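You operate a simulated robot arm through the tools that you are given. There is no shell and no other tool. Be economical: measure what you need, move in short steps, check, and stop when the job is done.

The job below is to be done with a simulated robot arm. You get a single attempt, and the scene is never put back.

JOB
Put things in order on the top of the steel bench. At the end: the green rag stands where the red block (marked "LOW") stood; the teal bottle (marked "THREAD LOCK") is on the yellow plate; the white cylinder from the top of the steel bench stands where the teal bottle stood; the silver block stands on top of the white sticker sheet (marked "35"); the red block stands where the white cylinder stood; whatever was shut is shut again. Leave all else as you found it, and nothing knocked over.
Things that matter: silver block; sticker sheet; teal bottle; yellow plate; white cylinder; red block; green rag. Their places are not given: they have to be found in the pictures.

The check looks at the end state, three seconds after you hand in, the way a careful person would. Anything else that was tipped, shoved, dropped, spilled or broken makes it a failure.

ROBOT AND FRAMES
A 6-joint arm with a two-finger parallel gripper, fixed in place. Base frame: the origin is at the foot of the arm, x ahead of it, y to its left, z up; the work surface is at about z = 0.88. Lengths are in m, angles in degrees, forces in N, time in s.
With the tool pointing down near the work surface it reaches from about 0.26 to 0.66 m from the base axis. Its first joint turns from -66.0 to 66.0 degrees. Payload 2.9 kg.
The TCP is the grasp point between the finger pads, 0.03 m short of the fingertips. In the tool frame z runs along the fingers and y along their closing line. Largest opening 0.11 m; finger width 0.02, thickness 0.01; the body of the gripper, 0.048 by 0.112 m, starts 0.055 m behind the TCP.
Orientation is that of the tool frame in the base frame, as [roll, pitch, yaw] about the fixed x, y, z axes, in that order (R = Rz(yaw) Ry(pitch) Rx(roll)). With the fingers straight down and closing along the base's y, the tool's x points along the base's -x, its y along +y and its z along -z.

CONTROLS
- The arm moves only by the tool nudge_tool. Its arguments are lists of equal length, an entry for each row: "hand": the opening, from 0 (shut) to 1 (fully open); "offset": the shift along the base's x, y, z in m, a list of three; "turn": the turn, a rotation vector about the base's x, y, z in rad, a list of three. In form: {"hand": [hand, ...], "offset": [[dx, dy, dz], ...], "turn": [[ax, ay, az], ...]}. A call has 1 to 8 rows; each row is the pose to reach, as a shift and turn from the pose commanded when the call began. Rows are played at 5 a second. More than 0.05 m and 8.6 degrees between two rows, or a gripper value outside its range, and nothing of the call is played. A pose out of reach is approached as far as the arm can. The call stops where the force on the tool passes 40 N (or 10 N more than at its start, if that is more) or the arm is blocked; 0.2 s more then pass. Each finger travels about 0.108 m/s and halts on what it meets, pressing with about 30 N; the grip force reading is that of the motor and also rises with nothing between the fingers. The clock runs only during rows and for 0.2 s after the last one: add rows that repeat a pose to give the fingers time. It gives the time, the measured TCP pose, the force on the tool (base axes), the opening and the grip force at its end, in the units of the frame above (readings bear some noise).
- Cameras (640 x 400 px; columns grow to the right, rows downward): "scene" is fixed at [0.0701, 0.4275, 1.3885]; the picture's right is [-0.83, -0.56, 0.00], its down [-0.30, 0.45, -0.84] and it looks along [0.47, -0.70, -0.54] (base axes); focal length 214 px, centre (320, 200). "wrist" rides on the gripper at [-0.036, 0, -0.057] in the tool frame; the picture's right is [0.00, -1.00, 0.00], its down [0.97, 0.00, -0.24] and it looks along [0.24, 0.00, 0.97] (tool axes); focal length 218 px, centre (320, 200).
- get_image(camera): a new picture of that camera. It takes no simulated time.
- probe_pixels(camera, pixels): there is no depth. For up to 12 entries [column, row, z] of the newest picture of that camera ("zoom" is the newest enlarged one), the place [x, y] in the base frame at which the ray of that pixel passes the height z, good to about 0.002 m. It takes no simulated time.
- zoom(camera, box): a new picture of the part [left, top, right, bottom] of that camera's present view, enlarged. It takes no simulated time.
- hand_in(): hands the job in; it is judged then, once.

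Keep the steps short. Do not move on a guess: measure, check each grasp and each placing, and mend mistakes. In all there are 80 turns and 38 pictures (those below and enlarged ones count). Leave the gripper open and the arm clear of the work at the hand-in unless told otherwise, and finish with a single line.

The tools are called as a command line: name --argument value ..., lists and objects as JSON in quotes. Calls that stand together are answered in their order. nudge_tool: Moves the arm, as the interface text tells. Its arguments: {"type":"object","properties":{"hand":{"type":"array"},"offset":{"type":"array"},"turn":{"type":"array"}},"required":["hand","offset","turn"]} The other tools are called the same way: get_image (camera) takes a picture; probe_pixels (camera, pixels) gives the place at which the rays of pixels pass given heights; zoom (camera, box) takes an enlarged picture of a part of a camera's view; hand_in () hands the job in.

At the start:

```text
time_s: 0.0
eef_pos: [0.4171, -0.0499, 1.2323]
ee_rot: [180.0, 0.1, 179.9]
wrist_force: [-0.1, -0.2, -1.2]
width: 0.1099
gripper_force: 0.1
```

scene: 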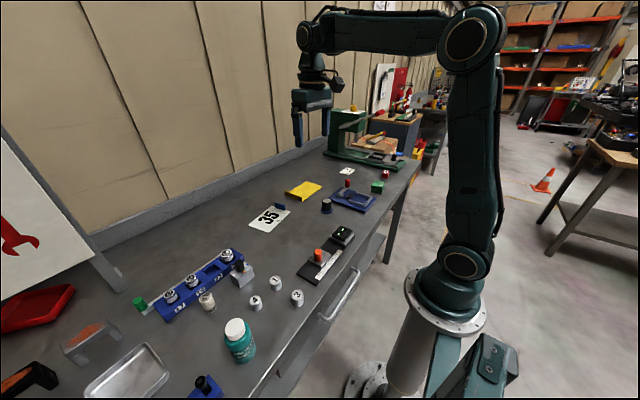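
wrist: 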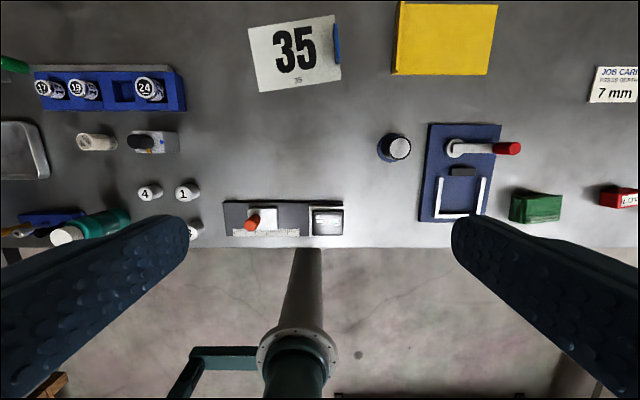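

I'll start with enlarged views of both cameras so I can identify the objects.

zoom --camera "scene" --box '[120, 220, 360, 370]'

zoom --camera "scene" --box '[240, 140, 420, 252]'

zoom --camera "wrist" --box '[0, 50, 240, 250]'

zoom --camera "wrist" --box '[370, 40, 640, 250]'

```text
2.67 times, centred on (240, 295) of scene
```

zoom: 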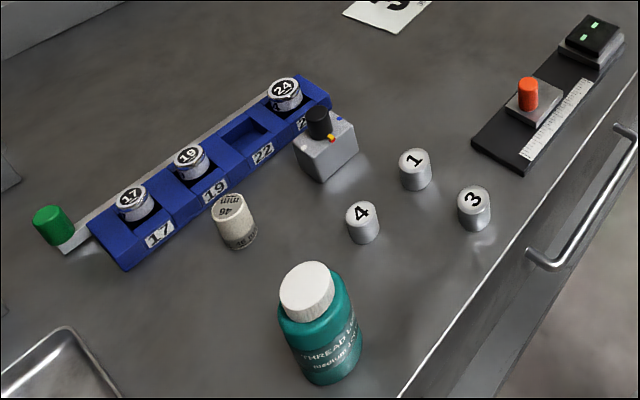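

```text
3.56 times, centred on (330, 196) of scene
```

zoom: 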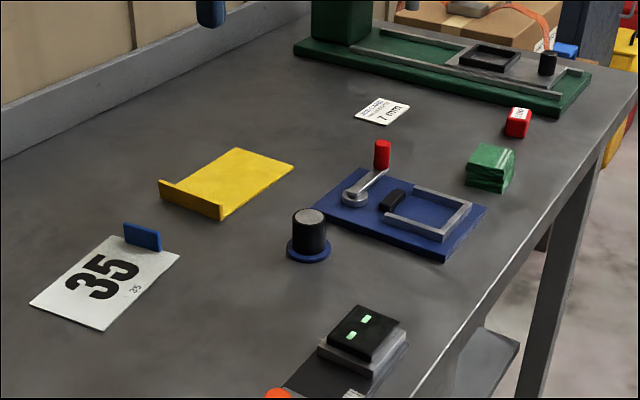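

```text
2.00 times, centred on (120, 150) of wrist
```

zoom: 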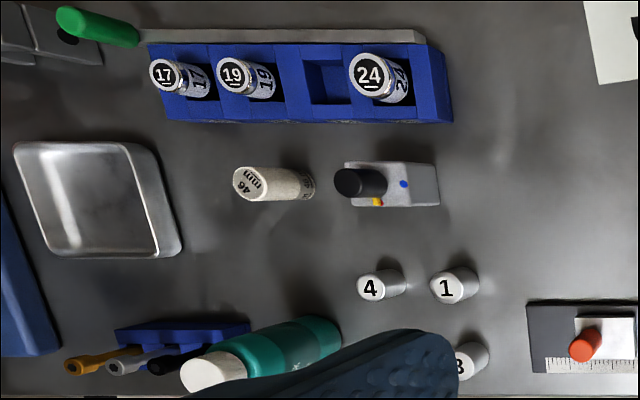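

```text
1.90 times, centred on (505, 145) of wrist
```

zoom: 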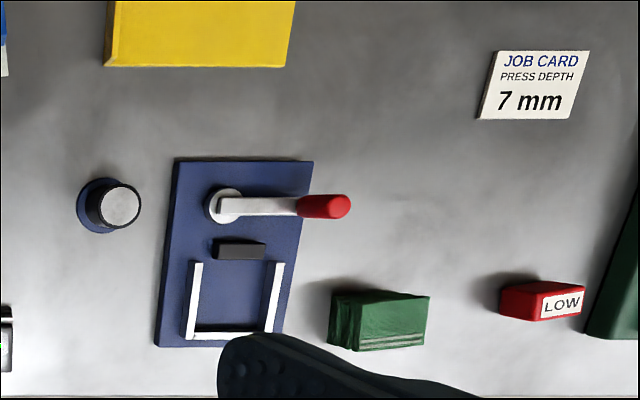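

I can pick out the white cylinder (46 mm), silver block (black knob), teal bottle, green rag, red LOW block, yellow plate and sticker. Next I'll probe rough positions from the wrist picture.

probe_pixels --camera "wrist" --pixels '[[112, 143, 0.88], [160, 145, 0.88], [125, 222, 0.88], [295, 52, 0.88], [445, 40, 0.88], [393, 148, 0.88], [460, 175, 0.88], [535, 210, 0.88], [610, 197, 0.88], [330, 247, 0.88], [150, 190, 0.88], [190, 190, 0.88]]'

zoom --camera "scene" --box '[190, 240, 270, 290]'

```text
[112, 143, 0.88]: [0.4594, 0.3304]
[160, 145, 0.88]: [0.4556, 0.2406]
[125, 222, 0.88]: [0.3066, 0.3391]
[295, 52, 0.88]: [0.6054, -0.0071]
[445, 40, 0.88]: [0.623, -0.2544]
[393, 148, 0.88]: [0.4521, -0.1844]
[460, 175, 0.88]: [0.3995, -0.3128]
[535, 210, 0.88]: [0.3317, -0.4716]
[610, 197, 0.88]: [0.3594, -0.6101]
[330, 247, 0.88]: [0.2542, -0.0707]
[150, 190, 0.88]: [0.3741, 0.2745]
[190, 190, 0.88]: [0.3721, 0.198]
```

```text
8.00 times, centred on (230, 265) of scene
```

zoom: 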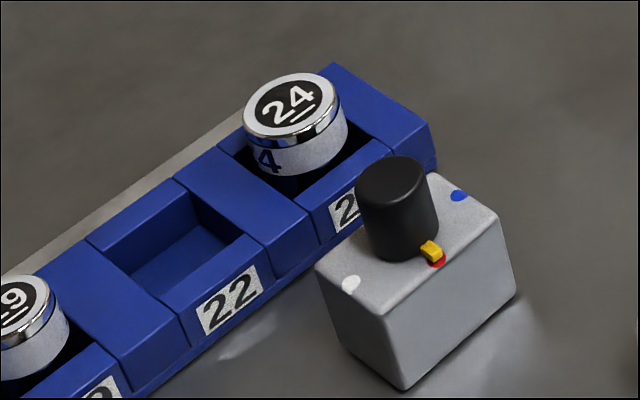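

The silver block carries a rotary switch with its yellow pointer at the red dot. I'll move right and a little lower to look at the red block, rag and plate.

nudge_tool --hand '[1, 1, 1, 1, 1, 1, 1, 1]' --offset '[[0, -0.045, 0], [0, -0.09, 0], [0, -0.135, 0], [0, -0.18, 0], [0, -0.225, 0], [0, -0.27, 0], [0, -0.315, 0], [0, -0.35, 0]]' --turn '[[0, 0, 0], [0, 0, 0], [0, 0, 0], [0, 0, 0], [0, 0, 0], [0, 0, 0], [0, 0, 0], [0, 0, 0]]'

get_image --camera "wrist"

```text
time_s: 1.8
eef_pos: [0.4149, -0.3963, 1.2294]
ee_rot: [179.9, 0.0, -179.9]
wrist_force: [0.0, 0.3, -0.4]
width: 0.11
gripper_force: 0.0
out of reach, approached as far as the arm can: row 8
```

```text
30 pictures are left
```

wrist: 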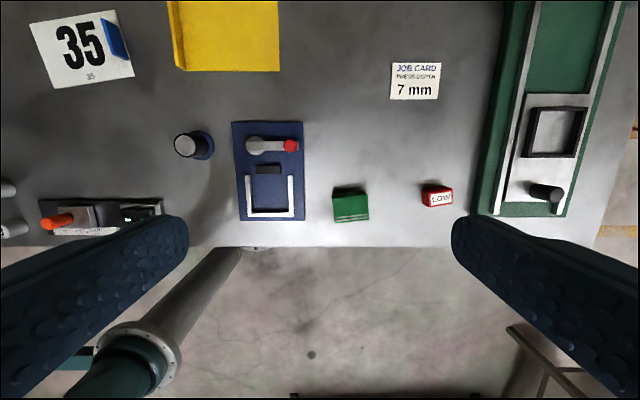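

Zooming in on the red block and rag, and on the plate and sticker, to get accurate outlines.

zoom --camera "wrist" --box '[320, 170, 480, 230]'

probe_pixels --camera "wrist" --pixels '[[334, 193, 0.88], [367, 191, 0.88], [335, 221, 0.88], [369, 219, 0.88], [422, 186, 0.88], [450, 186, 0.88], [430, 206, 0.88], [453, 205, 0.88], [175, 70, 0.88], [279, 72, 0.88], [134, 75, 0.88], [52, 88, 0.88]]'

```text
4.00 times, centred on (400, 200) of wrist
```

zoom: 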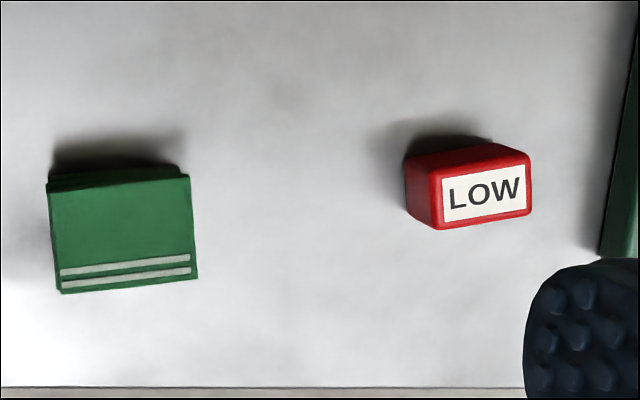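

```text
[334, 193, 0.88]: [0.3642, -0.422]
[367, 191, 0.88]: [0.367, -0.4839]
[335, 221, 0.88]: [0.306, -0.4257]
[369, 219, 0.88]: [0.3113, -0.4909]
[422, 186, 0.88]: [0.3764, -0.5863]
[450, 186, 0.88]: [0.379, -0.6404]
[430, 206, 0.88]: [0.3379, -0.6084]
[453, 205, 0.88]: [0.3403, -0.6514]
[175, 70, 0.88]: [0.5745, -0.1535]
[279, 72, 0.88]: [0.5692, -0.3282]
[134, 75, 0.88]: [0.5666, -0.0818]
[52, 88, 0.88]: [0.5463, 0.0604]
```

probe_pixels --camera "zoom" --pixels '[[432, 174, 0.905], [527, 152, 0.905], [531, 212, 0.905], [438, 229, 0.905], [404, 160, 0.88], [490, 142, 0.88], [408, 211, 0.88], [48, 187, 0.905], [190, 178, 0.905], [198, 278, 0.905], [60, 293, 0.905], [182, 165, 0.88]]'

zoom --camera "scene" --box '[340, 155, 420, 205]'

```text
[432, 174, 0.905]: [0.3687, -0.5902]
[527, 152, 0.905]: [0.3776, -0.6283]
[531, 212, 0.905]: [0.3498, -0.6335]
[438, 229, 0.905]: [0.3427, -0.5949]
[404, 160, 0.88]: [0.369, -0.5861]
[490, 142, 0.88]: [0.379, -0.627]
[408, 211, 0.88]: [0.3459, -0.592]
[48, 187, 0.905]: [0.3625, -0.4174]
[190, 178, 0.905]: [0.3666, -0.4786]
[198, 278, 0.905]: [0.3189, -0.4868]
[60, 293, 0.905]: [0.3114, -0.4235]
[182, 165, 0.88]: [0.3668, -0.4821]
```

```text
8.00 times, centred on (380, 180) of scene
```

zoom: 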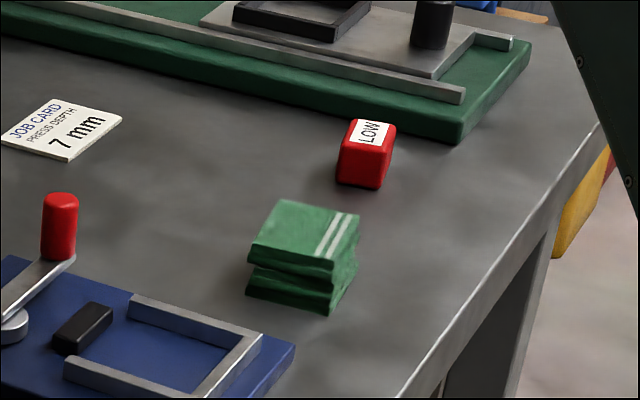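

Red block: centre about (0.361, -0.611), roughly 0.04 × 0.027. Rag: about (0.339, -0.452). Now moving to the left side to see the bottle, cylinder and silver block from above.

nudge_tool --hand '[1, 1, 1, 1, 1, 1, 1, 1]' --offset '[[0, 0.049, 0], [0, 0.098, 0], [0, 0.147, 0], [0, 0.196, 0], [0, 0.245, 0], [0, 0.294, 0], [0, 0.343, 0], [0, 0.392, 0]]' --turn '[[0, 0, 0], [0, 0, 0], [0, 0, 0], [0, 0, 0], [0, 0, 0], [0, 0, 0], [0, 0, 0], [0, 0, 0]]'

nudge_tool --hand '[1, 1, 1, 1, 1, 1, 1, 1]' --offset '[[-0.005, 0.04, -0.01], [-0.01, 0.08, -0.02], [-0.015, 0.12, -0.03], [-0.02, 0.16, -0.04], [-0.025, 0.2, -0.05], [-0.03, 0.24, -0.06], [-0.03, 0.275, -0.06], [-0.03, 0.275, -0.06]]' --turn '[[0, 0, 0], [0, 0, 0], [0, 0, 0], [0, 0, 0], [0, 0, 0], [0, 0, 0], [0, 0, 0], [0, 0, 0]]'

get_image --camera "wrist"

```text
time_s: 3.6
eef_pos: [0.4136, -0.0045, 1.2288]
ee_rot: [-180.0, 0.0, 179.9]
wrist_force: [0.1, 0.5, 0.7]
width: 0.1103
gripper_force: 0.2
```

```text
time_s: 5.4
eef_pos: [0.3833, 0.2705, 1.1691]
ee_rot: [179.9, 0.0, 179.9]
wrist_force: [0.8, 0.3, 0.2]
width: 0.11
gripper_force: 0.1
```

```text
27 pictures are left
```

wrist: 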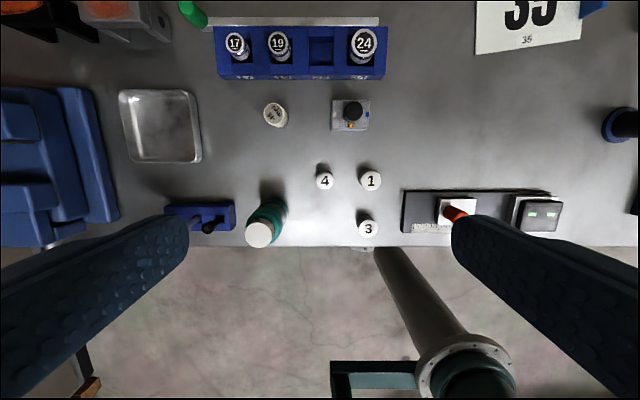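

Zooming on the bottle, cylinder and silver block for measurement.

zoom --camera "wrist" --box '[160, 80, 400, 250]'

zoom --camera "scene" --box '[180, 280, 280, 370]'

```text
2.35 times, centred on (280, 165) of wrist
```

zoom: 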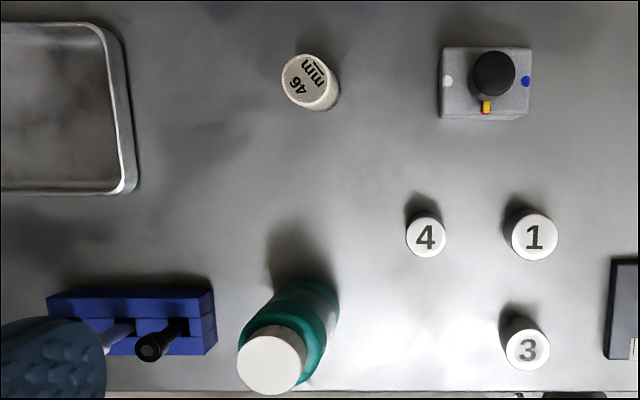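

```text
4.44 times, centred on (230, 325) of scene
```

zoom: 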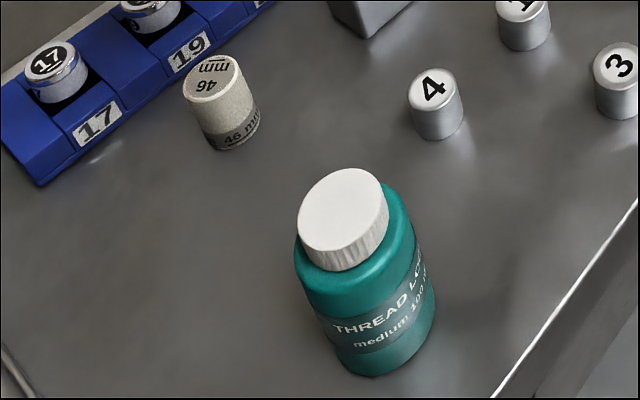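

probe_pixels --camera "wrist" --pixels '[[262.2, 233.5, 0.96], [262.2, 233.5, 0.98], [262.2, 233.5, 1.0], [287, 197, 0.88], [283, 118, 0.88], [276, 116, 0.92], [327, 101, 0.92], [370, 102, 0.92], [358, 130, 0.92], [369, 125, 0.88], [325, 130, 0.88], [350, 109, 0.94]]'

probe_pixels --camera "zoom" --pixels '[[343, 208, 0.96], [343, 208, 0.98], [343, 208, 1.0], [372, 377, 0.88], [434, 320, 0.88], [326, 348, 0.88], [214, 78, 0.91], [214, 78, 0.92], [214, 78, 0.93], [236, 150, 0.88], [214, 78, 0.94]]'

```text
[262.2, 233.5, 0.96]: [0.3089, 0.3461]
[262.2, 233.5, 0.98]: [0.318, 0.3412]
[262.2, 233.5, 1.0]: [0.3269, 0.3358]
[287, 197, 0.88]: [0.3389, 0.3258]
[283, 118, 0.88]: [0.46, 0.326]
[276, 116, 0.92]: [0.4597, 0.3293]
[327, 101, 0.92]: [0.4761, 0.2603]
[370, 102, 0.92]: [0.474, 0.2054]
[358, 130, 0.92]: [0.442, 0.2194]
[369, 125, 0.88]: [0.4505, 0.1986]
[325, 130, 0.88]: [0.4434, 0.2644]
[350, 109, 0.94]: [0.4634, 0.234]
```

```text
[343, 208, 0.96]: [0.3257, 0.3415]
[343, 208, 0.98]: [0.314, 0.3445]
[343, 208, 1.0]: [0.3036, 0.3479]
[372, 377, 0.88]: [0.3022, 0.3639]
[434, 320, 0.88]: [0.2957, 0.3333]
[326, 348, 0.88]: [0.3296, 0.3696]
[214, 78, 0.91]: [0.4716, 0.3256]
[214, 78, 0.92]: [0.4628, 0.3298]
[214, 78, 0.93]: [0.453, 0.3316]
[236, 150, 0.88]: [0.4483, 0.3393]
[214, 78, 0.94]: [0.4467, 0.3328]
```

Bottle axis ≈ (0.3165, 0.343), cap top z ≈ 0.977, diameter ≈ 0.06. A blue rack stands close on its +y side, so I'll grip along x. I'm turning the tool +90° while moving above the bottle.

nudge_tool --hand '[1, 1, 1, 1, 1, 1, 1, 1]' --offset '[[-0.008, 0.009, 0], [-0.016, 0.018, 0], [-0.025, 0.027, 0], [-0.033, 0.036, 0], [-0.041, 0.045, 0], [-0.05, 0.054, 0], [-0.058, 0.063, 0], [-0.0668, 0.0725, 0]]' --turn '[[0, 0, 0.149], [0, 0, 0.298], [0, 0, 0.447], [0, 0, 0.596], [0, 0, 0.745], [0, 0, 0.894], [0, 0, 1.043], [0, 0, 1.192]]'

nudge_tool --hand '[1, 1, 1, 1, 1]' --offset '[[0, 0, -0.02], [0, 0, -0.04], [0, 0, -0.06], [0, 0, -0.06], [0, 0, -0.06]]' --turn '[[0, 0, 0.14], [0, 0, 0.28], [0, 0, 0.379], [0, 0, 0.379], [0, 0, 0.379]]'

get_image --camera "wrist"

```text
time_s: 7.2
eef_pos: [0.3157, 0.3432, 1.1693]
ee_rot: [180.0, 0.0, -111.6]
wrist_force: [-0.2, -0.3, 0.1]
width: 0.1102
gripper_force: 0.2
```

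```text
time_s: 8.4
eef_pos: [0.3176, 0.3432, 1.1085]
ee_rot: [-180.0, 0.0, -89.9]
wrist_force: [-0.5, 0.0, -0.2]
width: 0.1101
gripper_force: 0.1
```

```text
24 pictures are left
```

wrist: 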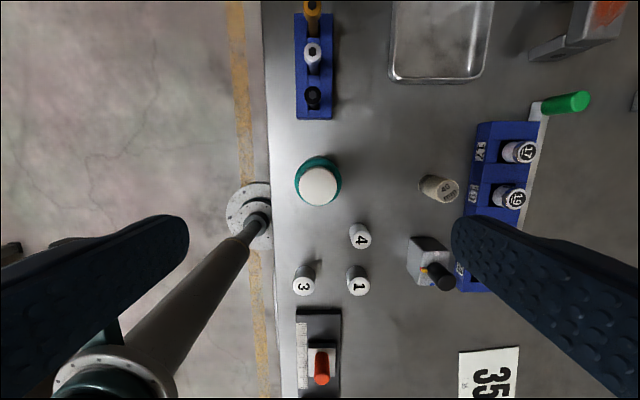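

The cap appears at (319,186). Probing its position.

probe_pixels --camera "wrist" --pixels '[[319, 186, 0.977], [295, 186, 0.93], [341, 180, 0.93], [319, 157, 0.93], [314, 118, 0.9], [299, 280, 0.88]]'

```text
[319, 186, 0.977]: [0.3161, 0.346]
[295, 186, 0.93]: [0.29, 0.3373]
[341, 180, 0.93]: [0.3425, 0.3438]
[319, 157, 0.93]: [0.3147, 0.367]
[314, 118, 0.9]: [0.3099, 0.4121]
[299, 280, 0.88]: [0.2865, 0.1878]
```

Bottle at (0.316, 0.345). Descending open to z ≈ 0.932, then closing.

nudge_tool --hand '[1, 1, 1, 1, 1, 1, 1]' --offset '[[-0.0012, 0.0015, -0.04], [-0.0012, 0.0015, -0.08], [-0.0012, 0.0015, -0.115], [-0.0012, 0.0015, -0.145], [-0.0012, 0.0015, -0.165], [-0.0012, 0.0015, -0.1765], [-0.0012, 0.0015, -0.1765]]' --turn '[[0, 0, 0], [0, 0, 0], [0, 0, 0], [0, 0, 0], [0, 0, 0], [0, 0, 0], [0, 0, 0]]'

nudge_tool --hand '[0.7, 0.4, 0.4, 0.4, 0.4, 0.4]' --offset '[[0, 0, 0], [0, 0, 0], [0, 0, 0], [0, 0, 0], [0, 0, 0], [0, 0, 0]]' --turn '[[0, 0, 0], [0, 0, 0], [0, 0, 0], [0, 0, 0], [0, 0, 0], [0, 0, 0]]'

```text
time_s: 10.0
eef_pos: [0.316, 0.3441, 0.9326]
ee_rot: [-180.0, -0.1, -90.0]
wrist_force: [-0.2, -0.4, 0.2]
width: 0.1098
gripper_force: 0.1
```

```text
time_s: 11.4
eef_pos: [0.3159, 0.3446, 0.9321]
ee_rot: [179.9, 0.0, -89.8]
wrist_force: [-0.6, 0.2, -0.9]
width: 0.0451
gripper_force: 29.7
```

Width 0.045 is close to what I commanded, so I'll command tighter and lift a little to confirm the grasp.

nudge_tool --hand '[0.2, 0.2, 0.2, 0.2, 0.2, 0.2]' --offset '[[0, 0, 0], [0, 0, 0], [0, 0, 0.01], [0, 0, 0.03], [0, 0, 0.06], [0, 0, 0.1]]' --turn '[[0, 0, 0], [0, 0, 0], [0, 0, 0], [0, 0, 0], [0, 0, 0], [0, 0, 0]]'

get_image --camera "scene"

```text
time_s: 12.8
eef_pos: [0.3155, 0.3443, 1.0326]
ee_rot: [-180.0, 0.0, -89.9]
wrist_force: [-0.1, 0.7, -0.7]
width: 0.0451
gripper_force: 29.8
```

```text
23 pictures are left
```

scene: 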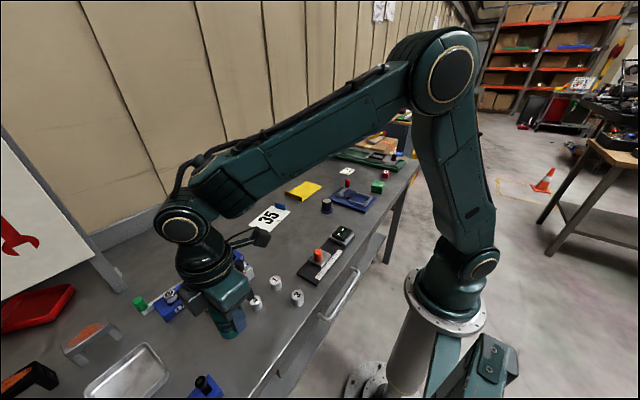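

Bottle is held and lifted. Carrying it at z ≈ 1.05 towards the plate, turning the tool back as it goes.

nudge_tool --hand '[0.2, 0.2, 0.2, 0.2, 0.2, 0.2, 0.2, 0.2]' --offset '[[0.0228, -0.0422, 0.01], [0.0456, -0.0844, 0.02], [0.0684, -0.1266, 0.02], [0.0912, -0.1688, 0.02], [0.114, -0.211, 0.02], [0.1368, -0.2532, 0.02], [0.1596, -0.2954, 0.02], [0.1824, -0.3376, 0.02]]' --turn '[[0, 0, -0.121], [0, 0, -0.242], [0, 0, -0.363], [0, 0, -0.484], [0, 0, -0.605], [0, 0, -0.726], [0, 0, -0.847], [0, 0, -0.968]]'

nudge_tool --hand '[0.2, 0.2, 0.2, 0.2, 0.2]' --offset '[[0.0218, -0.0422, 0], [0.0436, -0.0844, 0], [0.0654, -0.1266, 0], [0.08, -0.16, 0], [0.08, -0.16, 0]]' --turn '[[0, 0, -0.121], [0, 0, -0.242], [0, 0, -0.363], [0, 0, -0.484], [0, 0, -0.603]]'

get_image --camera "wrist"

```text
time_s: 14.6
eef_pos: [0.4981, 0.0057, 1.0538]
ee_rot: [-179.9, 0.0, -145.6]
wrist_force: [0.2, 0.1, -1.3]
width: 0.0451
gripper_force: 30.4
```

```text
time_s: 15.8
eef_pos: [0.5779, -0.1532, 1.0532]
ee_rot: [180.0, 0.0, 179.9]
wrist_force: [0.4, -0.5, -0.7]
width: 0.0453
gripper_force: 30.2
```

```text
22 pictures are left
```

wrist: 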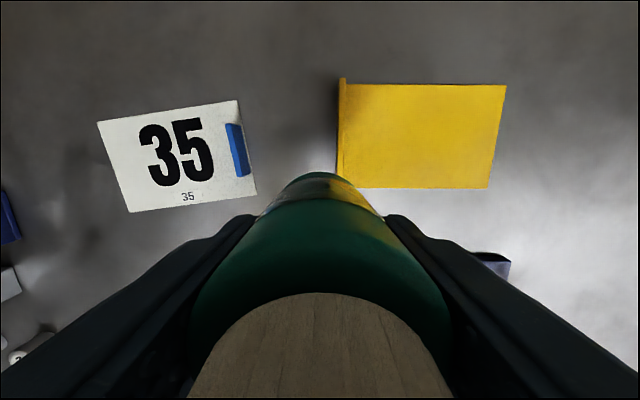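

The plate and sticker are both clearly visible; I'll probe their corners.

probe_pixels --camera "wrist" --pixels '[[340, 84, 0.883], [506, 86, 0.883], [488, 188, 0.883], [346, 187, 0.883], [335, 178, 0.88], [98, 122, 0.88], [237, 100, 0.88], [256, 195, 0.88], [130, 212, 0.88], [229, 125, 0.881], [237, 176, 0.881], [249, 174, 0.881]]'

```text
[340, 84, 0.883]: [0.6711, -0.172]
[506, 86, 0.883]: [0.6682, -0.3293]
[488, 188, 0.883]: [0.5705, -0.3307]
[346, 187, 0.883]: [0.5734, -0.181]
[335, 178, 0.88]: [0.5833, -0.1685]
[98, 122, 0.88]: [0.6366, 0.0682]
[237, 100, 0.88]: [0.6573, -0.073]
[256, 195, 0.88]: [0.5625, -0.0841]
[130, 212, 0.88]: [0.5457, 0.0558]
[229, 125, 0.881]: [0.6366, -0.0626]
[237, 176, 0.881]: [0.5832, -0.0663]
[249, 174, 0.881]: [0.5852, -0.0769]
```

Moving the bottle over the plate's interior (0.606, -0.215) and descending partway.

nudge_tool --hand '[0.2, 0.2, 0.2, 0.2, 0.2, 0.2]' --offset '[[0.014, -0.031, 0], [0.028, -0.062, 0], [0.028, -0.062, -0.03], [0.028, -0.062, -0.06], [0.028, -0.062, -0.09], [0.028, -0.062, -0.09]]' --turn '[[0, 0, 0], [0, 0, 0], [0, 0, 0], [0, 0, 0], [0, 0, 0], [0, 0, 0]]'

zoom --camera "scene" --box '[250, 150, 370, 220]'

```text
time_s: 17.2
eef_pos: [0.6074, -0.2146, 0.9624]
ee_rot: [-179.9, 0.0, -179.9]
wrist_force: [0.2, 0.2, -1.1]
width: 0.045
gripper_force: 30.2
```

```text
5.33 times, centred on (310, 185) of scene
```

zoom: 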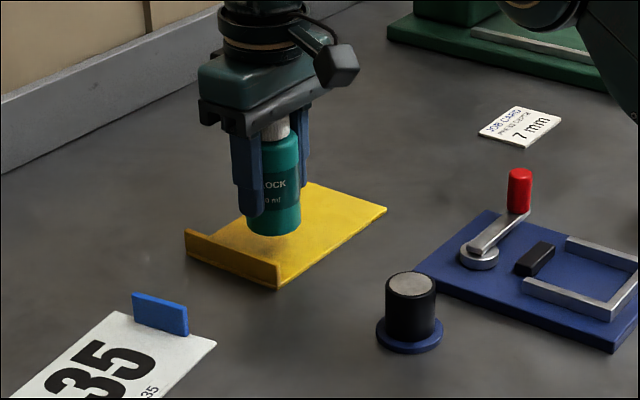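

Well over the plate. Lowering slowly towards z ≈ 0.935.

nudge_tool --hand '[0.2, 0.2, 0.2, 0.2, 0.2, 0.2, 0.2]' --offset '[[0, 0, -0.01], [0, 0, -0.018], [0, 0, -0.022], [0, 0, -0.024], [0, 0, -0.0255], [0, 0, -0.0265], [0, 0, -0.0265]]' --turn '[[0, 0, 0], [0, 0, 0], [0, 0, 0], [0, 0, 0], [0, 0, 0], [0, 0, 0], [0, 0, 0]]'

```text
time_s: 18.8
eef_pos: [0.6079, -0.2151, 0.9387]
ee_rot: [-179.9, 0.1, -180.0]
wrist_force: [-0.2, -0.1, 6.5]
width: 0.0451
gripper_force: 29.5
```

Contact reading is 6.5 N up, so the bottle is standing. I'll ease off, open and rise.

nudge_tool --hand '[0.2, 0.45, 0.6, 0.8, 0.8, 0.8, 0.8]' --offset '[[0, 0, 0.002], [0, 0, 0.002], [0, 0, 0.002], [0, 0, 0.002], [0, 0, 0.03], [0, 0, 0.07], [0, 0, 0.11]]' --turn '[[0, 0, 0], [0, 0, 0], [0, 0, 0], [0, 0, 0], [0, 0, 0], [0, 0, 0], [0, 0, 0]]'

zoom --camera "scene" --box '[250, 150, 370, 220]'

```text
time_s: 20.4
eef_pos: [0.6073, -0.215, 1.0465]
ee_rot: [-180.0, 0.0, -179.8]
wrist_force: [0.3, 0.2, 0.8]
width: 0.0878
gripper_force: 0.2
```

```text
5.33 times, centred on (310, 185) of scene
```

zoom: 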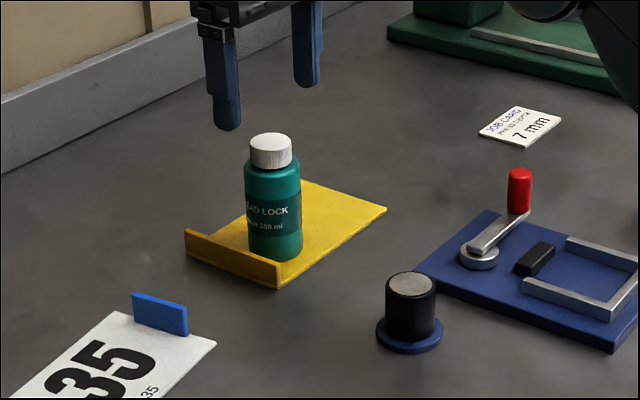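

Bottle stands on the plate. Travelling to above the white cylinder near (0.46, 0.328).

nudge_tool --hand '[0.8, 0.8, 0.8, 0.8, 0.8, 0.8, 0.8, 0.8]' --offset '[[-0.0123, 0.0453, 0.01], [-0.0246, 0.0906, 0.02], [-0.0369, 0.1359, 0.03], [-0.0492, 0.1812, 0.03], [-0.0615, 0.2265, 0.03], [-0.0738, 0.2718, 0.03], [-0.0861, 0.3171, 0.03], [-0.0984, 0.3624, 0.03]]' --turn '[[0, 0, 0], [0, 0, 0], [0, 0, 0], [0, 0, 0], [0, 0, 0], [0, 0, 0], [0, 0, 0], [0, 0, 0]]'

nudge_tool --hand '[0.7, 0.7, 0.7, 0.7, 0.7, 0.7]' --offset '[[-0.0123, 0.0453, 0], [-0.0246, 0.0906, 0], [-0.0369, 0.1359, 0], [-0.0489, 0.1806, 0], [-0.0489, 0.1806, 0], [-0.0489, 0.1806, 0]]' --turn '[[0, 0, 0], [0, 0, 0], [0, 0, 0], [0, 0, 0], [0, 0, 0], [0, 0, 0]]'

get_image --camera "wrist"

```text
time_s: 22.2
eef_pos: [0.5089, 0.1478, 1.0761]
ee_rot: [-179.9, 0.0, -180.0]
wrist_force: [0.6, 0.1, 0.0]
width: 0.0881
gripper_force: 0.0
```

```text
time_s: 23.6
eef_pos: [0.4584, 0.3288, 1.0755]
ee_rot: [-179.9, 0.0, -179.9]
wrist_force: [-0.1, -0.8, 0.4]
width: 0.0772
gripper_force: 0.1
```

```text
19 pictures are left
```

wrist: 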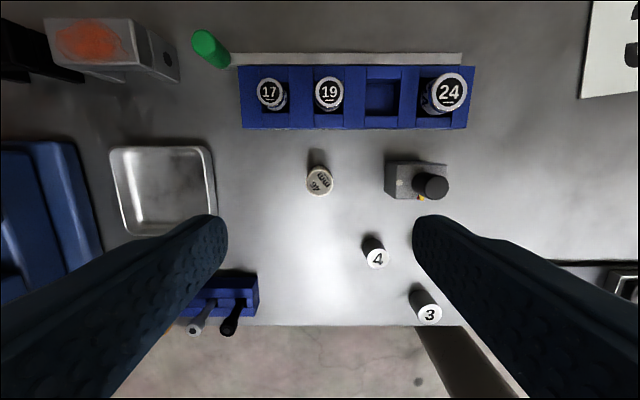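

Cylinder top is at (320,181). Probing it and the silver block's edges.

probe_pixels --camera "wrist" --pixels '[[320, 181, 0.922], [307, 181, 0.922], [333, 181, 0.922], [316, 162, 0.88], [387, 162, 0.88], [444, 164, 0.92], [447, 197, 0.92], [391, 199, 0.92], [390, 164, 0.92], [430, 187, 0.95]]'

zoom --camera "wrist" --box '[280, 130, 480, 230]'

```text
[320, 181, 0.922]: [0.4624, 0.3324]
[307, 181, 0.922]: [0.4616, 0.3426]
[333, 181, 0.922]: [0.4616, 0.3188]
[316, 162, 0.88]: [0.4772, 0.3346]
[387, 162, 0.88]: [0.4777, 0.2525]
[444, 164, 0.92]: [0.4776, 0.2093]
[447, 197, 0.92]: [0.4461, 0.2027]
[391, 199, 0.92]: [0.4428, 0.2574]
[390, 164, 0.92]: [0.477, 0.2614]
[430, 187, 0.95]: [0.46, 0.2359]
```

```text
3.20 times, centred on (380, 180) of wrist
```

zoom: 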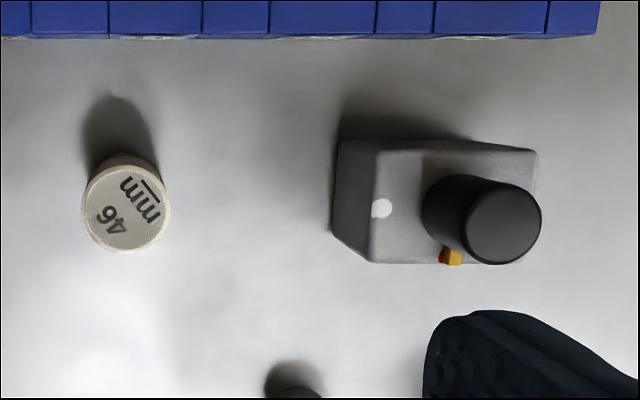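

Cylinder at (0.462, 0.331). Descending and gripping.

nudge_tool --hand '[0.7, 0.7, 0.7, 0.7, 0.7, 0.7, 0.7]' --offset '[[0.0035, 0.002, -0.04], [0.0035, 0.002, -0.08], [0.0035, 0.002, -0.12], [0.0035, 0.002, -0.14], [0.0035, 0.002, -0.152], [0.0035, 0.002, -0.159], [0.0035, 0.002, -0.159]]' --turn '[[0, 0, 0], [0, 0, 0], [0, 0, 0], [0, 0, 0], [0, 0, 0], [0, 0, 0], [0, 0, 0]]'

nudge_tool --hand '[0.5, 0.3, 0.1, 0.1, 0.1, 0.1]' --offset '[[0, 0, 0], [0, 0, 0], [0, 0, 0], [0, 0, 0], [0, 0, 0], [0, 0, 0]]' --turn '[[0, 0, 0], [0, 0, 0], [0, 0, 0], [0, 0, 0], [0, 0, 0], [0, 0, 0]]'

```text
time_s: 25.2
eef_pos: [0.4623, 0.329, 0.9173]
ee_rot: [179.9, -0.1, -179.9]
wrist_force: [0.0, -0.1, -0.6]
width: 0.0768
gripper_force: 0.0
```

```text
time_s: 26.6
eef_pos: [0.4632, 0.3296, 0.9166]
ee_rot: [-180.0, -0.1, -179.9]
wrist_force: [0.0, -0.8, 0.0]
width: 0.0257
gripper_force: 30.1
```

Gripped (width 0.0257). Lifting and moving to the bottle's old spot (0.316, 0.345).

nudge_tool --hand '[0.1, 0.1, 0.1, 0.1, 0.1, 0.1, 0.1, 0.1]' --offset '[[0, 0, 0.03], [0, 0, 0.07], [-0.04, 0.004, 0.09], [-0.08, 0.008, 0.09], [-0.12, 0.012, 0.09], [-0.1467, 0.0154, 0.08], [-0.1467, 0.0154, 0.05], [-0.1467, 0.0154, 0.05]]' --turn '[[0, 0, 0], [0, 0, 0], [0, 0, 0], [0, 0, 0], [0, 0, 0], [0, 0, 0], [0, 0, 0], [0, 0, 0]]'

nudge_tool --hand '[0.1, 0.1, 0.1, 0.1, 0.1, 0.1, 0.1]' --offset '[[0, 0, -0.02], [0, 0, -0.035], [0, 0, -0.044], [0, 0, -0.048], [0, 0, -0.0495], [0, 0, -0.0505], [0, 0, -0.0505]]' --turn '[[0, 0, 0], [0, 0, 0], [0, 0, 0], [0, 0, 0], [0, 0, 0], [0, 0, 0], [0, 0, 0]]'

```text
time_s: 28.4
eef_pos: [0.3141, 0.3462, 0.9673]
ee_rot: [-180.0, -0.1, -179.8]
wrist_force: [0.5, 0.0, -0.6]
width: 0.0258
gripper_force: 30.4
```

```text
time_s: 30.0
eef_pos: [0.3152, 0.3452, 0.917]
ee_rot: [180.0, 0.1, -179.9]
wrist_force: [-0.1, 0.1, -0.2]
width: 0.0258
gripper_force: 30.2
```

Not quite loaded yet; lowering 1.5 mm further, opening, then rising.

nudge_tool --hand '[0.1, 0.1, 0.3, 0.5, 0.5, 0.5, 0.5, 0.5]' --offset '[[0, 0, -0.001], [0, 0, -0.0015], [0, 0, -0.0005], [0, 0, -0.0005], [0, 0, -0.0005], [0, 0, 0.03], [0, 0, 0.07], [0, 0, 0.11]]' --turn '[[0, 0, 0], [0, 0, 0], [0, 0, 0], [0, 0, 0], [0, 0, 0], [0, 0, 0], [0, 0, 0], [0, 0, 0]]'

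get_image --camera "wrist"

```text
time_s: 31.8
eef_pos: [0.3149, 0.3452, 1.026]
ee_rot: [-179.9, 0.0, -179.8]
wrist_force: [-0.2, 0.4, -0.6]
width: 0.055
gripper_force: 0.0
```

```text
17 pictures are left
```

wrist: 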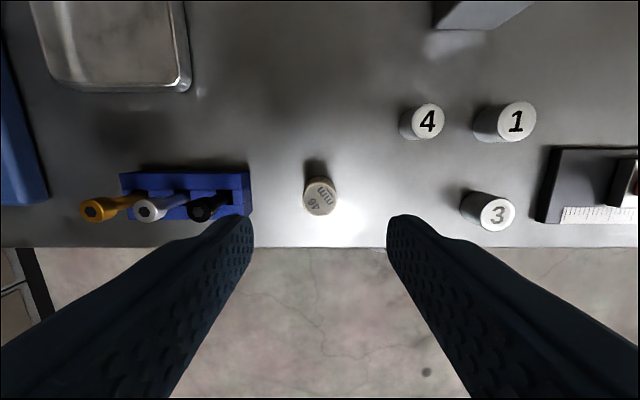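

The cylinder stands in place. Next is the silver block, which is nearest. I'll probe its corners in the last enlarged picture.

probe_pixels --camera "zoom" --pixels '[[336, 145, 0.88], [333, 235, 0.88], [378, 150, 0.91], [378, 150, 0.92], [370, 262, 0.91], [370, 262, 0.92], [537, 152, 0.91], [537, 152, 0.92], [537, 152, 0.88], [503, 228, 0.94], [503, 228, 0.95], [458, 258, 0.92]]'

```text
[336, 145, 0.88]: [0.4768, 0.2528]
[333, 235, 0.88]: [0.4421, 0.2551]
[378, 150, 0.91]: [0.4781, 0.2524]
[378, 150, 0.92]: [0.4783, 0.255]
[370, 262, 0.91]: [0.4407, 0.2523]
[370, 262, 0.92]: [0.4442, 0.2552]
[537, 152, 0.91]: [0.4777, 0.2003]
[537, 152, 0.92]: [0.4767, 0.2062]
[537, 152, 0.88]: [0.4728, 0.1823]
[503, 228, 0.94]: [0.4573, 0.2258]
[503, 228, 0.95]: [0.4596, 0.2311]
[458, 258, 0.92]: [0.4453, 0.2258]
```

Silver block: centre (0.4595, 0.228), about 0.035 × 0.051, top z ≈ 0.912, knob to ≈ 0.945. Moving above it, then descending.

nudge_tool --hand '[0.6, 0.8, 0.8, 0.8, 0.8, 0.8, 0.8]' --offset '[[0.036, -0.029, 0], [0.072, -0.058, 0], [0.108, -0.088, 0], [0.1445, -0.117, 0], [0.1445, -0.117, -0.035], [0.1445, -0.117, -0.06], [0.1445, -0.117, -0.06]]' --turn '[[0, 0, 0], [0, 0, 0], [0, 0, 0], [0, 0, 0], [0, 0, 0], [0, 0, 0], [0, 0, 0]]'

zoom --camera "wrist" --box '[200, 50, 440, 230]'

```text
time_s: 33.4
eef_pos: [0.4598, 0.2281, 0.9652]
ee_rot: [180.0, 0.0, -179.8]
wrist_force: [0.1, -0.4, 0.2]
width: 0.0881
gripper_force: 0.1
```

```text
2.22 times, centred on (320, 140) of wrist
```

zoom: 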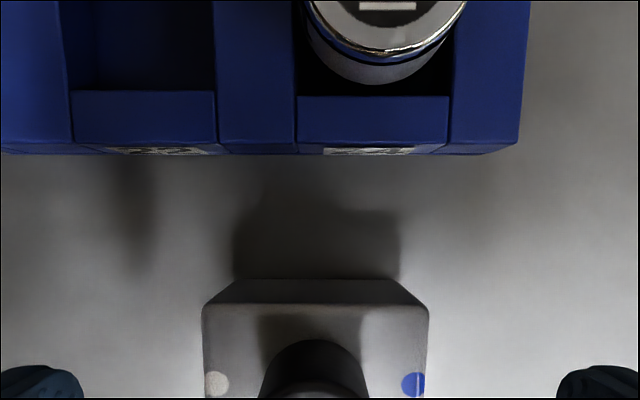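

Well centred between the fingers. Descending to z ≈ 0.914 and closing.

nudge_tool --hand '[0.8, 0.8, 0.8, 0.6, 0.4, 0.3, 0.3, 0.3]' --offset '[[0, 0.001, -0.03], [0, 0.001, -0.046], [0, 0.001, -0.051], [0, 0.001, -0.051], [0, 0.001, -0.051], [0, 0.001, -0.051], [0, 0.001, -0.051], [0, 0.001, -0.051]]' --turn '[[0, 0, 0], [0, 0, 0], [0, 0, 0], [0, 0, 0], [0, 0, 0], [0, 0, 0], [0, 0, 0], [0, 0, 0]]'

nudge_tool --hand '[0.3, 0.3, 0.3, 0.3]' --offset '[[0, 0, 0], [0, 0, 0.003], [0, 0, 0.006], [0, 0, 0.006]]' --turn '[[0, 0, 0], [0, 0, 0], [0, 0, 0], [0, 0, 0]]'

```text
time_s: 35.2
eef_pos: [0.4605, 0.2286, 0.9162]
ee_rot: [180.0, -0.1, -179.9]
wrist_force: [0.4, 1.1, -0.7]
width: 0.0496
gripper_force: 30.3
```

```text
time_s: 36.2
eef_pos: [0.4595, 0.2291, 0.9231]
ee_rot: [180.0, 0.0, -179.9]
wrist_force: [0.1, 0.9, -3.1]
width: 0.0499
gripper_force: 30.2
```

It lifts freely with about 3 N of weight, so the magnet isn't holding it. Carrying to above the sticker (0.598, 0.002).

nudge_tool --hand '[0.3, 0.3, 0.3, 0.3, 0.3, 0.3, 0.3, 0.3]' --offset '[[0, 0, 0.04], [0, 0, 0.08], [0.0, -0.045, 0.1], [0.03, -0.08, 0.1], [0.06, -0.115, 0.1], [0.09, -0.15, 0.1], [0.115, -0.19, 0.1], [0.1385, -0.227, 0.09]]' --turn '[[0, 0, 0], [0, 0, 0], [0, 0, 0], [0, 0, 0], [0, 0, 0], [0, 0, 0], [0, 0, 0], [0, 0, 0]]'

nudge_tool --hand '[0.3, 0.3, 0.3]' --offset '[[0, 0, -0.03], [0, 0, -0.065], [0, 0, -0.065]]' --turn '[[0, 0, 0], [0, 0, 0], [0, 0, 0]]'

zoom --camera "scene" --box '[220, 170, 340, 245]'

```text
time_s: 38.0
eef_pos: [0.5993, 0.0038, 1.0117]
ee_rot: [180.0, 0.0, -179.9]
wrist_force: [0.9, -0.4, -3.1]
width: 0.0501
gripper_force: 30.1
```

```text
time_s: 38.8
eef_pos: [0.5991, 0.0039, 0.9458]
ee_rot: [-180.0, 0.0, -179.8]
wrist_force: [-0.1, -0.1, -2.9]
width: 0.0499
gripper_force: 29.7
```

```text
5.33 times, centred on (280, 208) of scene
```

zoom: 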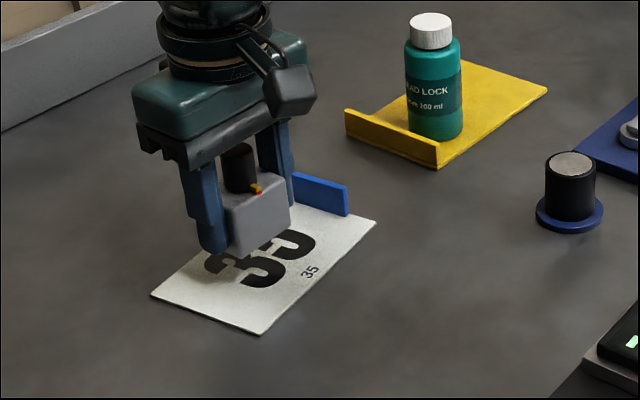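

Over the sticker and clear of the blue clip. Lowering until contact.

nudge_tool --hand '[0.3, 0.3, 0.3, 0.3, 0.3, 0.3]' --offset '[[0, 0, -0.015], [0, 0, -0.024], [0, 0, -0.0275], [0, 0, -0.029], [0, 0, -0.0302], [0, 0, -0.0302]]' --turn '[[0, 0, 0], [0, 0, 0], [0, 0, 0], [0, 0, 0], [0, 0, 0], [0, 0, 0]]'

```text
time_s: 40.2
eef_pos: [0.5983, 0.0019, 0.9184]
ee_rot: [180.0, 0.2, -179.9]
wrist_force: [-5.6, 1.1, 16.6]
width: 0.0501
gripper_force: 29.7
```

Firm contact. Easing up 2.5 mm, opening gently and rising.

nudge_tool --hand '[0.3, 0.3, 0.5, 0.65, 0.65, 0.65, 0.65, 0.65]' --offset '[[0, 0, 0.0015], [0, 0, 0.0022], [0, 0, 0.0022], [0, 0, 0.0022], [0, 0, 0.0022], [0, 0, 0.03], [0, 0, 0.07], [0, 0, 0.11]]' --turn '[[0, 0, 0], [0, 0, 0], [0, 0, 0], [0, 0, 0], [0, 0, 0], [0, 0, 0], [0, 0, 0], [0, 0, 0]]'

zoom --camera "scene" --box '[220, 170, 340, 245]'

```text
time_s: 42.0
eef_pos: [0.5993, 0.0021, 1.0274]
ee_rot: [-179.9, 0.0, -179.8]
wrist_force: [0.3, -0.3, -0.6]
width: 0.0715
gripper_force: 0.0
```

```text
5.33 times, centred on (280, 208) of scene
```

zoom: 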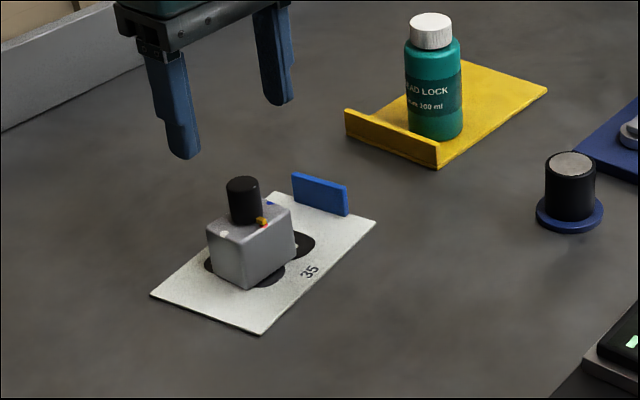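

Silver block stands on the sticker with its pointer unchanged. Next is the red block at radius ≈ 0.71, which needs the tool tilted outward. I'll approach at height, first turning so the fingers close along its short side (yaw -77°).

nudge_tool --hand '[0.65, 0.65, 0.65, 0.65, 0.65, 0.65, 0.65, 0.65]' --offset '[[-0.03, -0.03, 0.01], [-0.06, -0.065, 0.02], [-0.09, -0.1, 0.03], [-0.12, -0.135, 0.03], [-0.145, -0.175, 0.03], [-0.165, -0.215, 0.03], [-0.185, -0.255, 0.03], [-0.2, -0.3, 0.03]]' --turn '[[0, 0, -0.13], [0, 0, -0.26], [0, 0, -0.39], [0, 0, -0.52], [0, 0, -0.65], [0, 0, -0.78], [0, 0, -0.91], [0, 0, -1.04]]'

nudge_tool --hand '[0.65, 0.65, 0.65, 0.65, 0.65, 0.65]' --offset '[[-0.015, -0.045, 0], [-0.03, -0.09, 0], [-0.045, -0.135, 0], [-0.055, -0.18, 0], [-0.055, -0.215, 0], [-0.055, -0.215, 0]]' --turn '[[0, 0, -0.1], [0, 0, -0.2], [0, 0, -0.3], [0, 0, -0.3], [0, 0, -0.3], [0, 0, -0.3]]'

get_image --camera "wrist"

```text
time_s: 43.8
eef_pos: [0.3994, -0.2983, 1.0571]
ee_rot: [-179.9, 0.0, 120.4]
wrist_force: [0.8, -0.7, -0.7]
width: 0.0716
gripper_force: 0.0
```

```text
time_s: 45.2
eef_pos: [0.3432, -0.5119, 1.0579]
ee_rot: [179.9, 0.0, 103.3]
wrist_force: [-0.3, -0.3, 0.5]
width: 0.0715
gripper_force: 0.1
```

```text
13 pictures are left
```

wrist: 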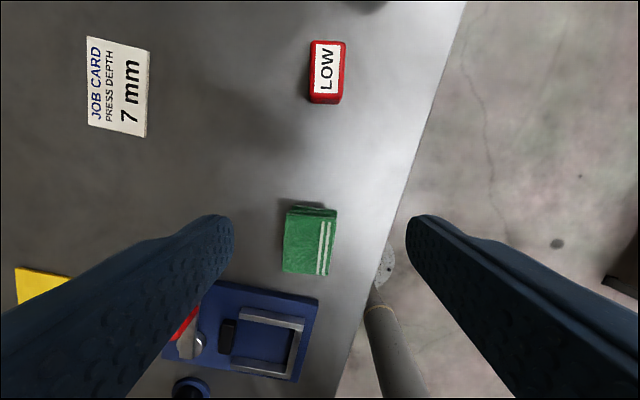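

Red block and rag are both visible. Probing their top corners.

probe_pixels --camera "wrist" --pixels '[[313, 41, 0.908], [346, 41, 0.908], [342, 103, 0.908], [310, 101, 0.908], [309, 96, 0.88], [313, 41, 0.88], [285, 209, 0.912], [337, 214, 0.912], [328, 275, 0.912], [283, 271, 0.912], [280, 203, 0.88], [450, 40, 0.88]]'

```text
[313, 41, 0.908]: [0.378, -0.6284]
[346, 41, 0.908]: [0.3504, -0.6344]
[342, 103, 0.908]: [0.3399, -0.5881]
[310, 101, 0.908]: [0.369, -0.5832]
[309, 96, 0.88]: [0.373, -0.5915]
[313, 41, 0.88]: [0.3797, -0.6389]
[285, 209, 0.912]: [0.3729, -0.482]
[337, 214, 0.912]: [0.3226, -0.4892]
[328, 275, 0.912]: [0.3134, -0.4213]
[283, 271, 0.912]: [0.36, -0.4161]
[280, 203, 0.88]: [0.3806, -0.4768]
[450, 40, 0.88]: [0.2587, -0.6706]
```

Red centre (0.3595, -0.6085). Tilting outward by 25° while moving to a hover above it.

nudge_tool --hand '[0.65, 0.65, 0.65, 0.65, 0.65]' --offset '[[0.003, -0.02, -0.01], [0.007, -0.045, -0.02], [0.011, -0.07, -0.035], [0.0148, -0.0905, -0.05], [0.0148, -0.0905, -0.05]]' --turn '[[-0.117, -0.0275, 0], [-0.234, -0.055, 0], [-0.351, -0.0825, 0], [-0.4247, -0.0998, 0], [-0.4247, -0.0998, 0]]'

zoom --camera "scene" --box '[330, 130, 430, 200]'

```text
time_s: 46.4
eef_pos: [0.3581, -0.6028, 1.0062]
ee_rot: [-180.0, 25.1, 103.3]
wrist_force: [-0.6, 0.0, 0.1]
width: 0.0712
gripper_force: 0.1
```

```text
5.71 times, centred on (380, 165) of scene
```

zoom: 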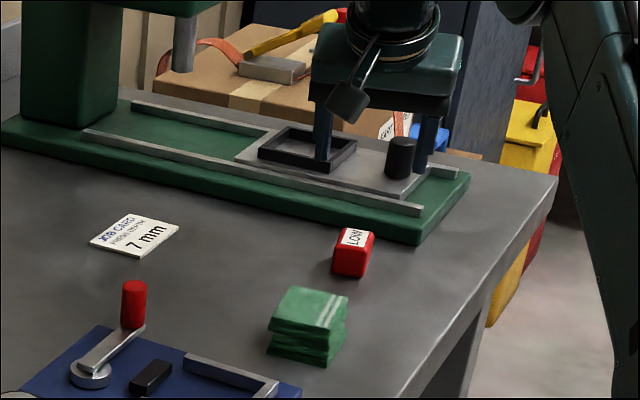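

Reach is fine with the tilt. Descending straight to z ≈ 0.915.

nudge_tool --hand '[0.65, 0.65, 0.65, 0.65, 0.65]' --offset '[[0, 0, -0.04], [0, 0, -0.07], [0, 0, -0.084], [0, 0, -0.0905], [0, 0, -0.0905]]' --turn '[[0, 0, 0], [0, 0, 0], [0, 0, 0], [0, 0, 0], [0, 0, 0]]'

get_image --camera "wrist"

```text
time_s: 47.6
eef_pos: [0.3587, -0.6028, 0.9157]
ee_rot: [-180.0, 25.0, 103.3]
wrist_force: [0.1, 0.2, -0.9]
width: 0.0716
gripper_force: 0.1
```

```text
11 pictures are left
```

wrist: 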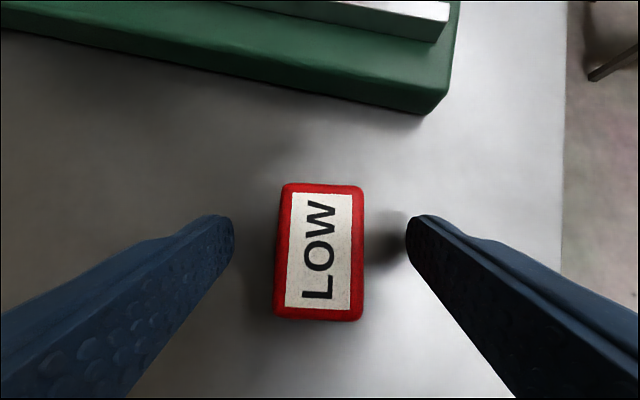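

Nicely centred between the fingers. Closing, then a slow lift.

nudge_tool --hand '[0.4, 0.2, 0.1, 0.1, 0.1, 0.1, 0.1, 0.1]' --offset '[[0, 0, 0], [0, 0, 0], [0, 0, 0], [0, 0, 0], [0, 0, 0], [0, 0, 0], [0, 0, 0], [0, 0, 0]]' --turn '[[0, 0, 0], [0, 0, 0], [0, 0, 0], [0, 0, 0], [0, 0, 0], [0, 0, 0], [0, 0, 0], [0, 0, 0]]'

nudge_tool --hand '[0.1, 0.1, 0.1, 0.1, 0.1]' --offset '[[0, 0, 0.01], [0, 0, 0.03], [0, 0, 0.06], [0, 0, 0.1], [0, 0, 0.1]]' --turn '[[0, 0, 0], [0, 0, 0], [0, 0, 0], [0, 0, 0], [0, 0, 0]]'

get_image --camera "wrist"

```text
time_s: 49.4
eef_pos: [0.3587, -0.6029, 0.916]
ee_rot: [-179.9, 24.9, 103.3]
wrist_force: [0.5, 0.0, -0.5]
width: 0.029
gripper_force: 29.9
```

```text
time_s: 50.6
eef_pos: [0.3589, -0.6027, 1.0154]
ee_rot: [180.0, 24.9, 103.3]
wrist_force: [0.5, 0.1, -0.2]
width: 0.0291
gripper_force: 30.0
```

```text
10 pictures are left
```

wrist: 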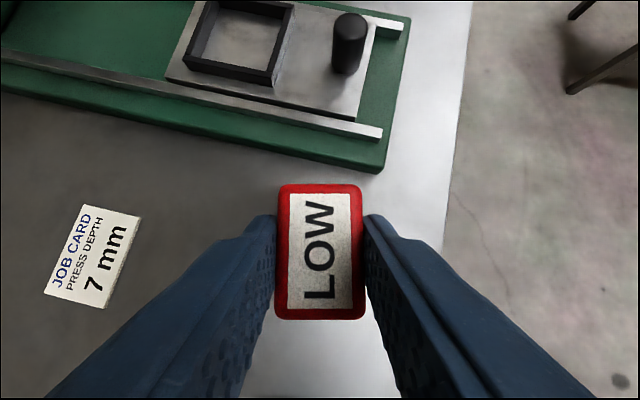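

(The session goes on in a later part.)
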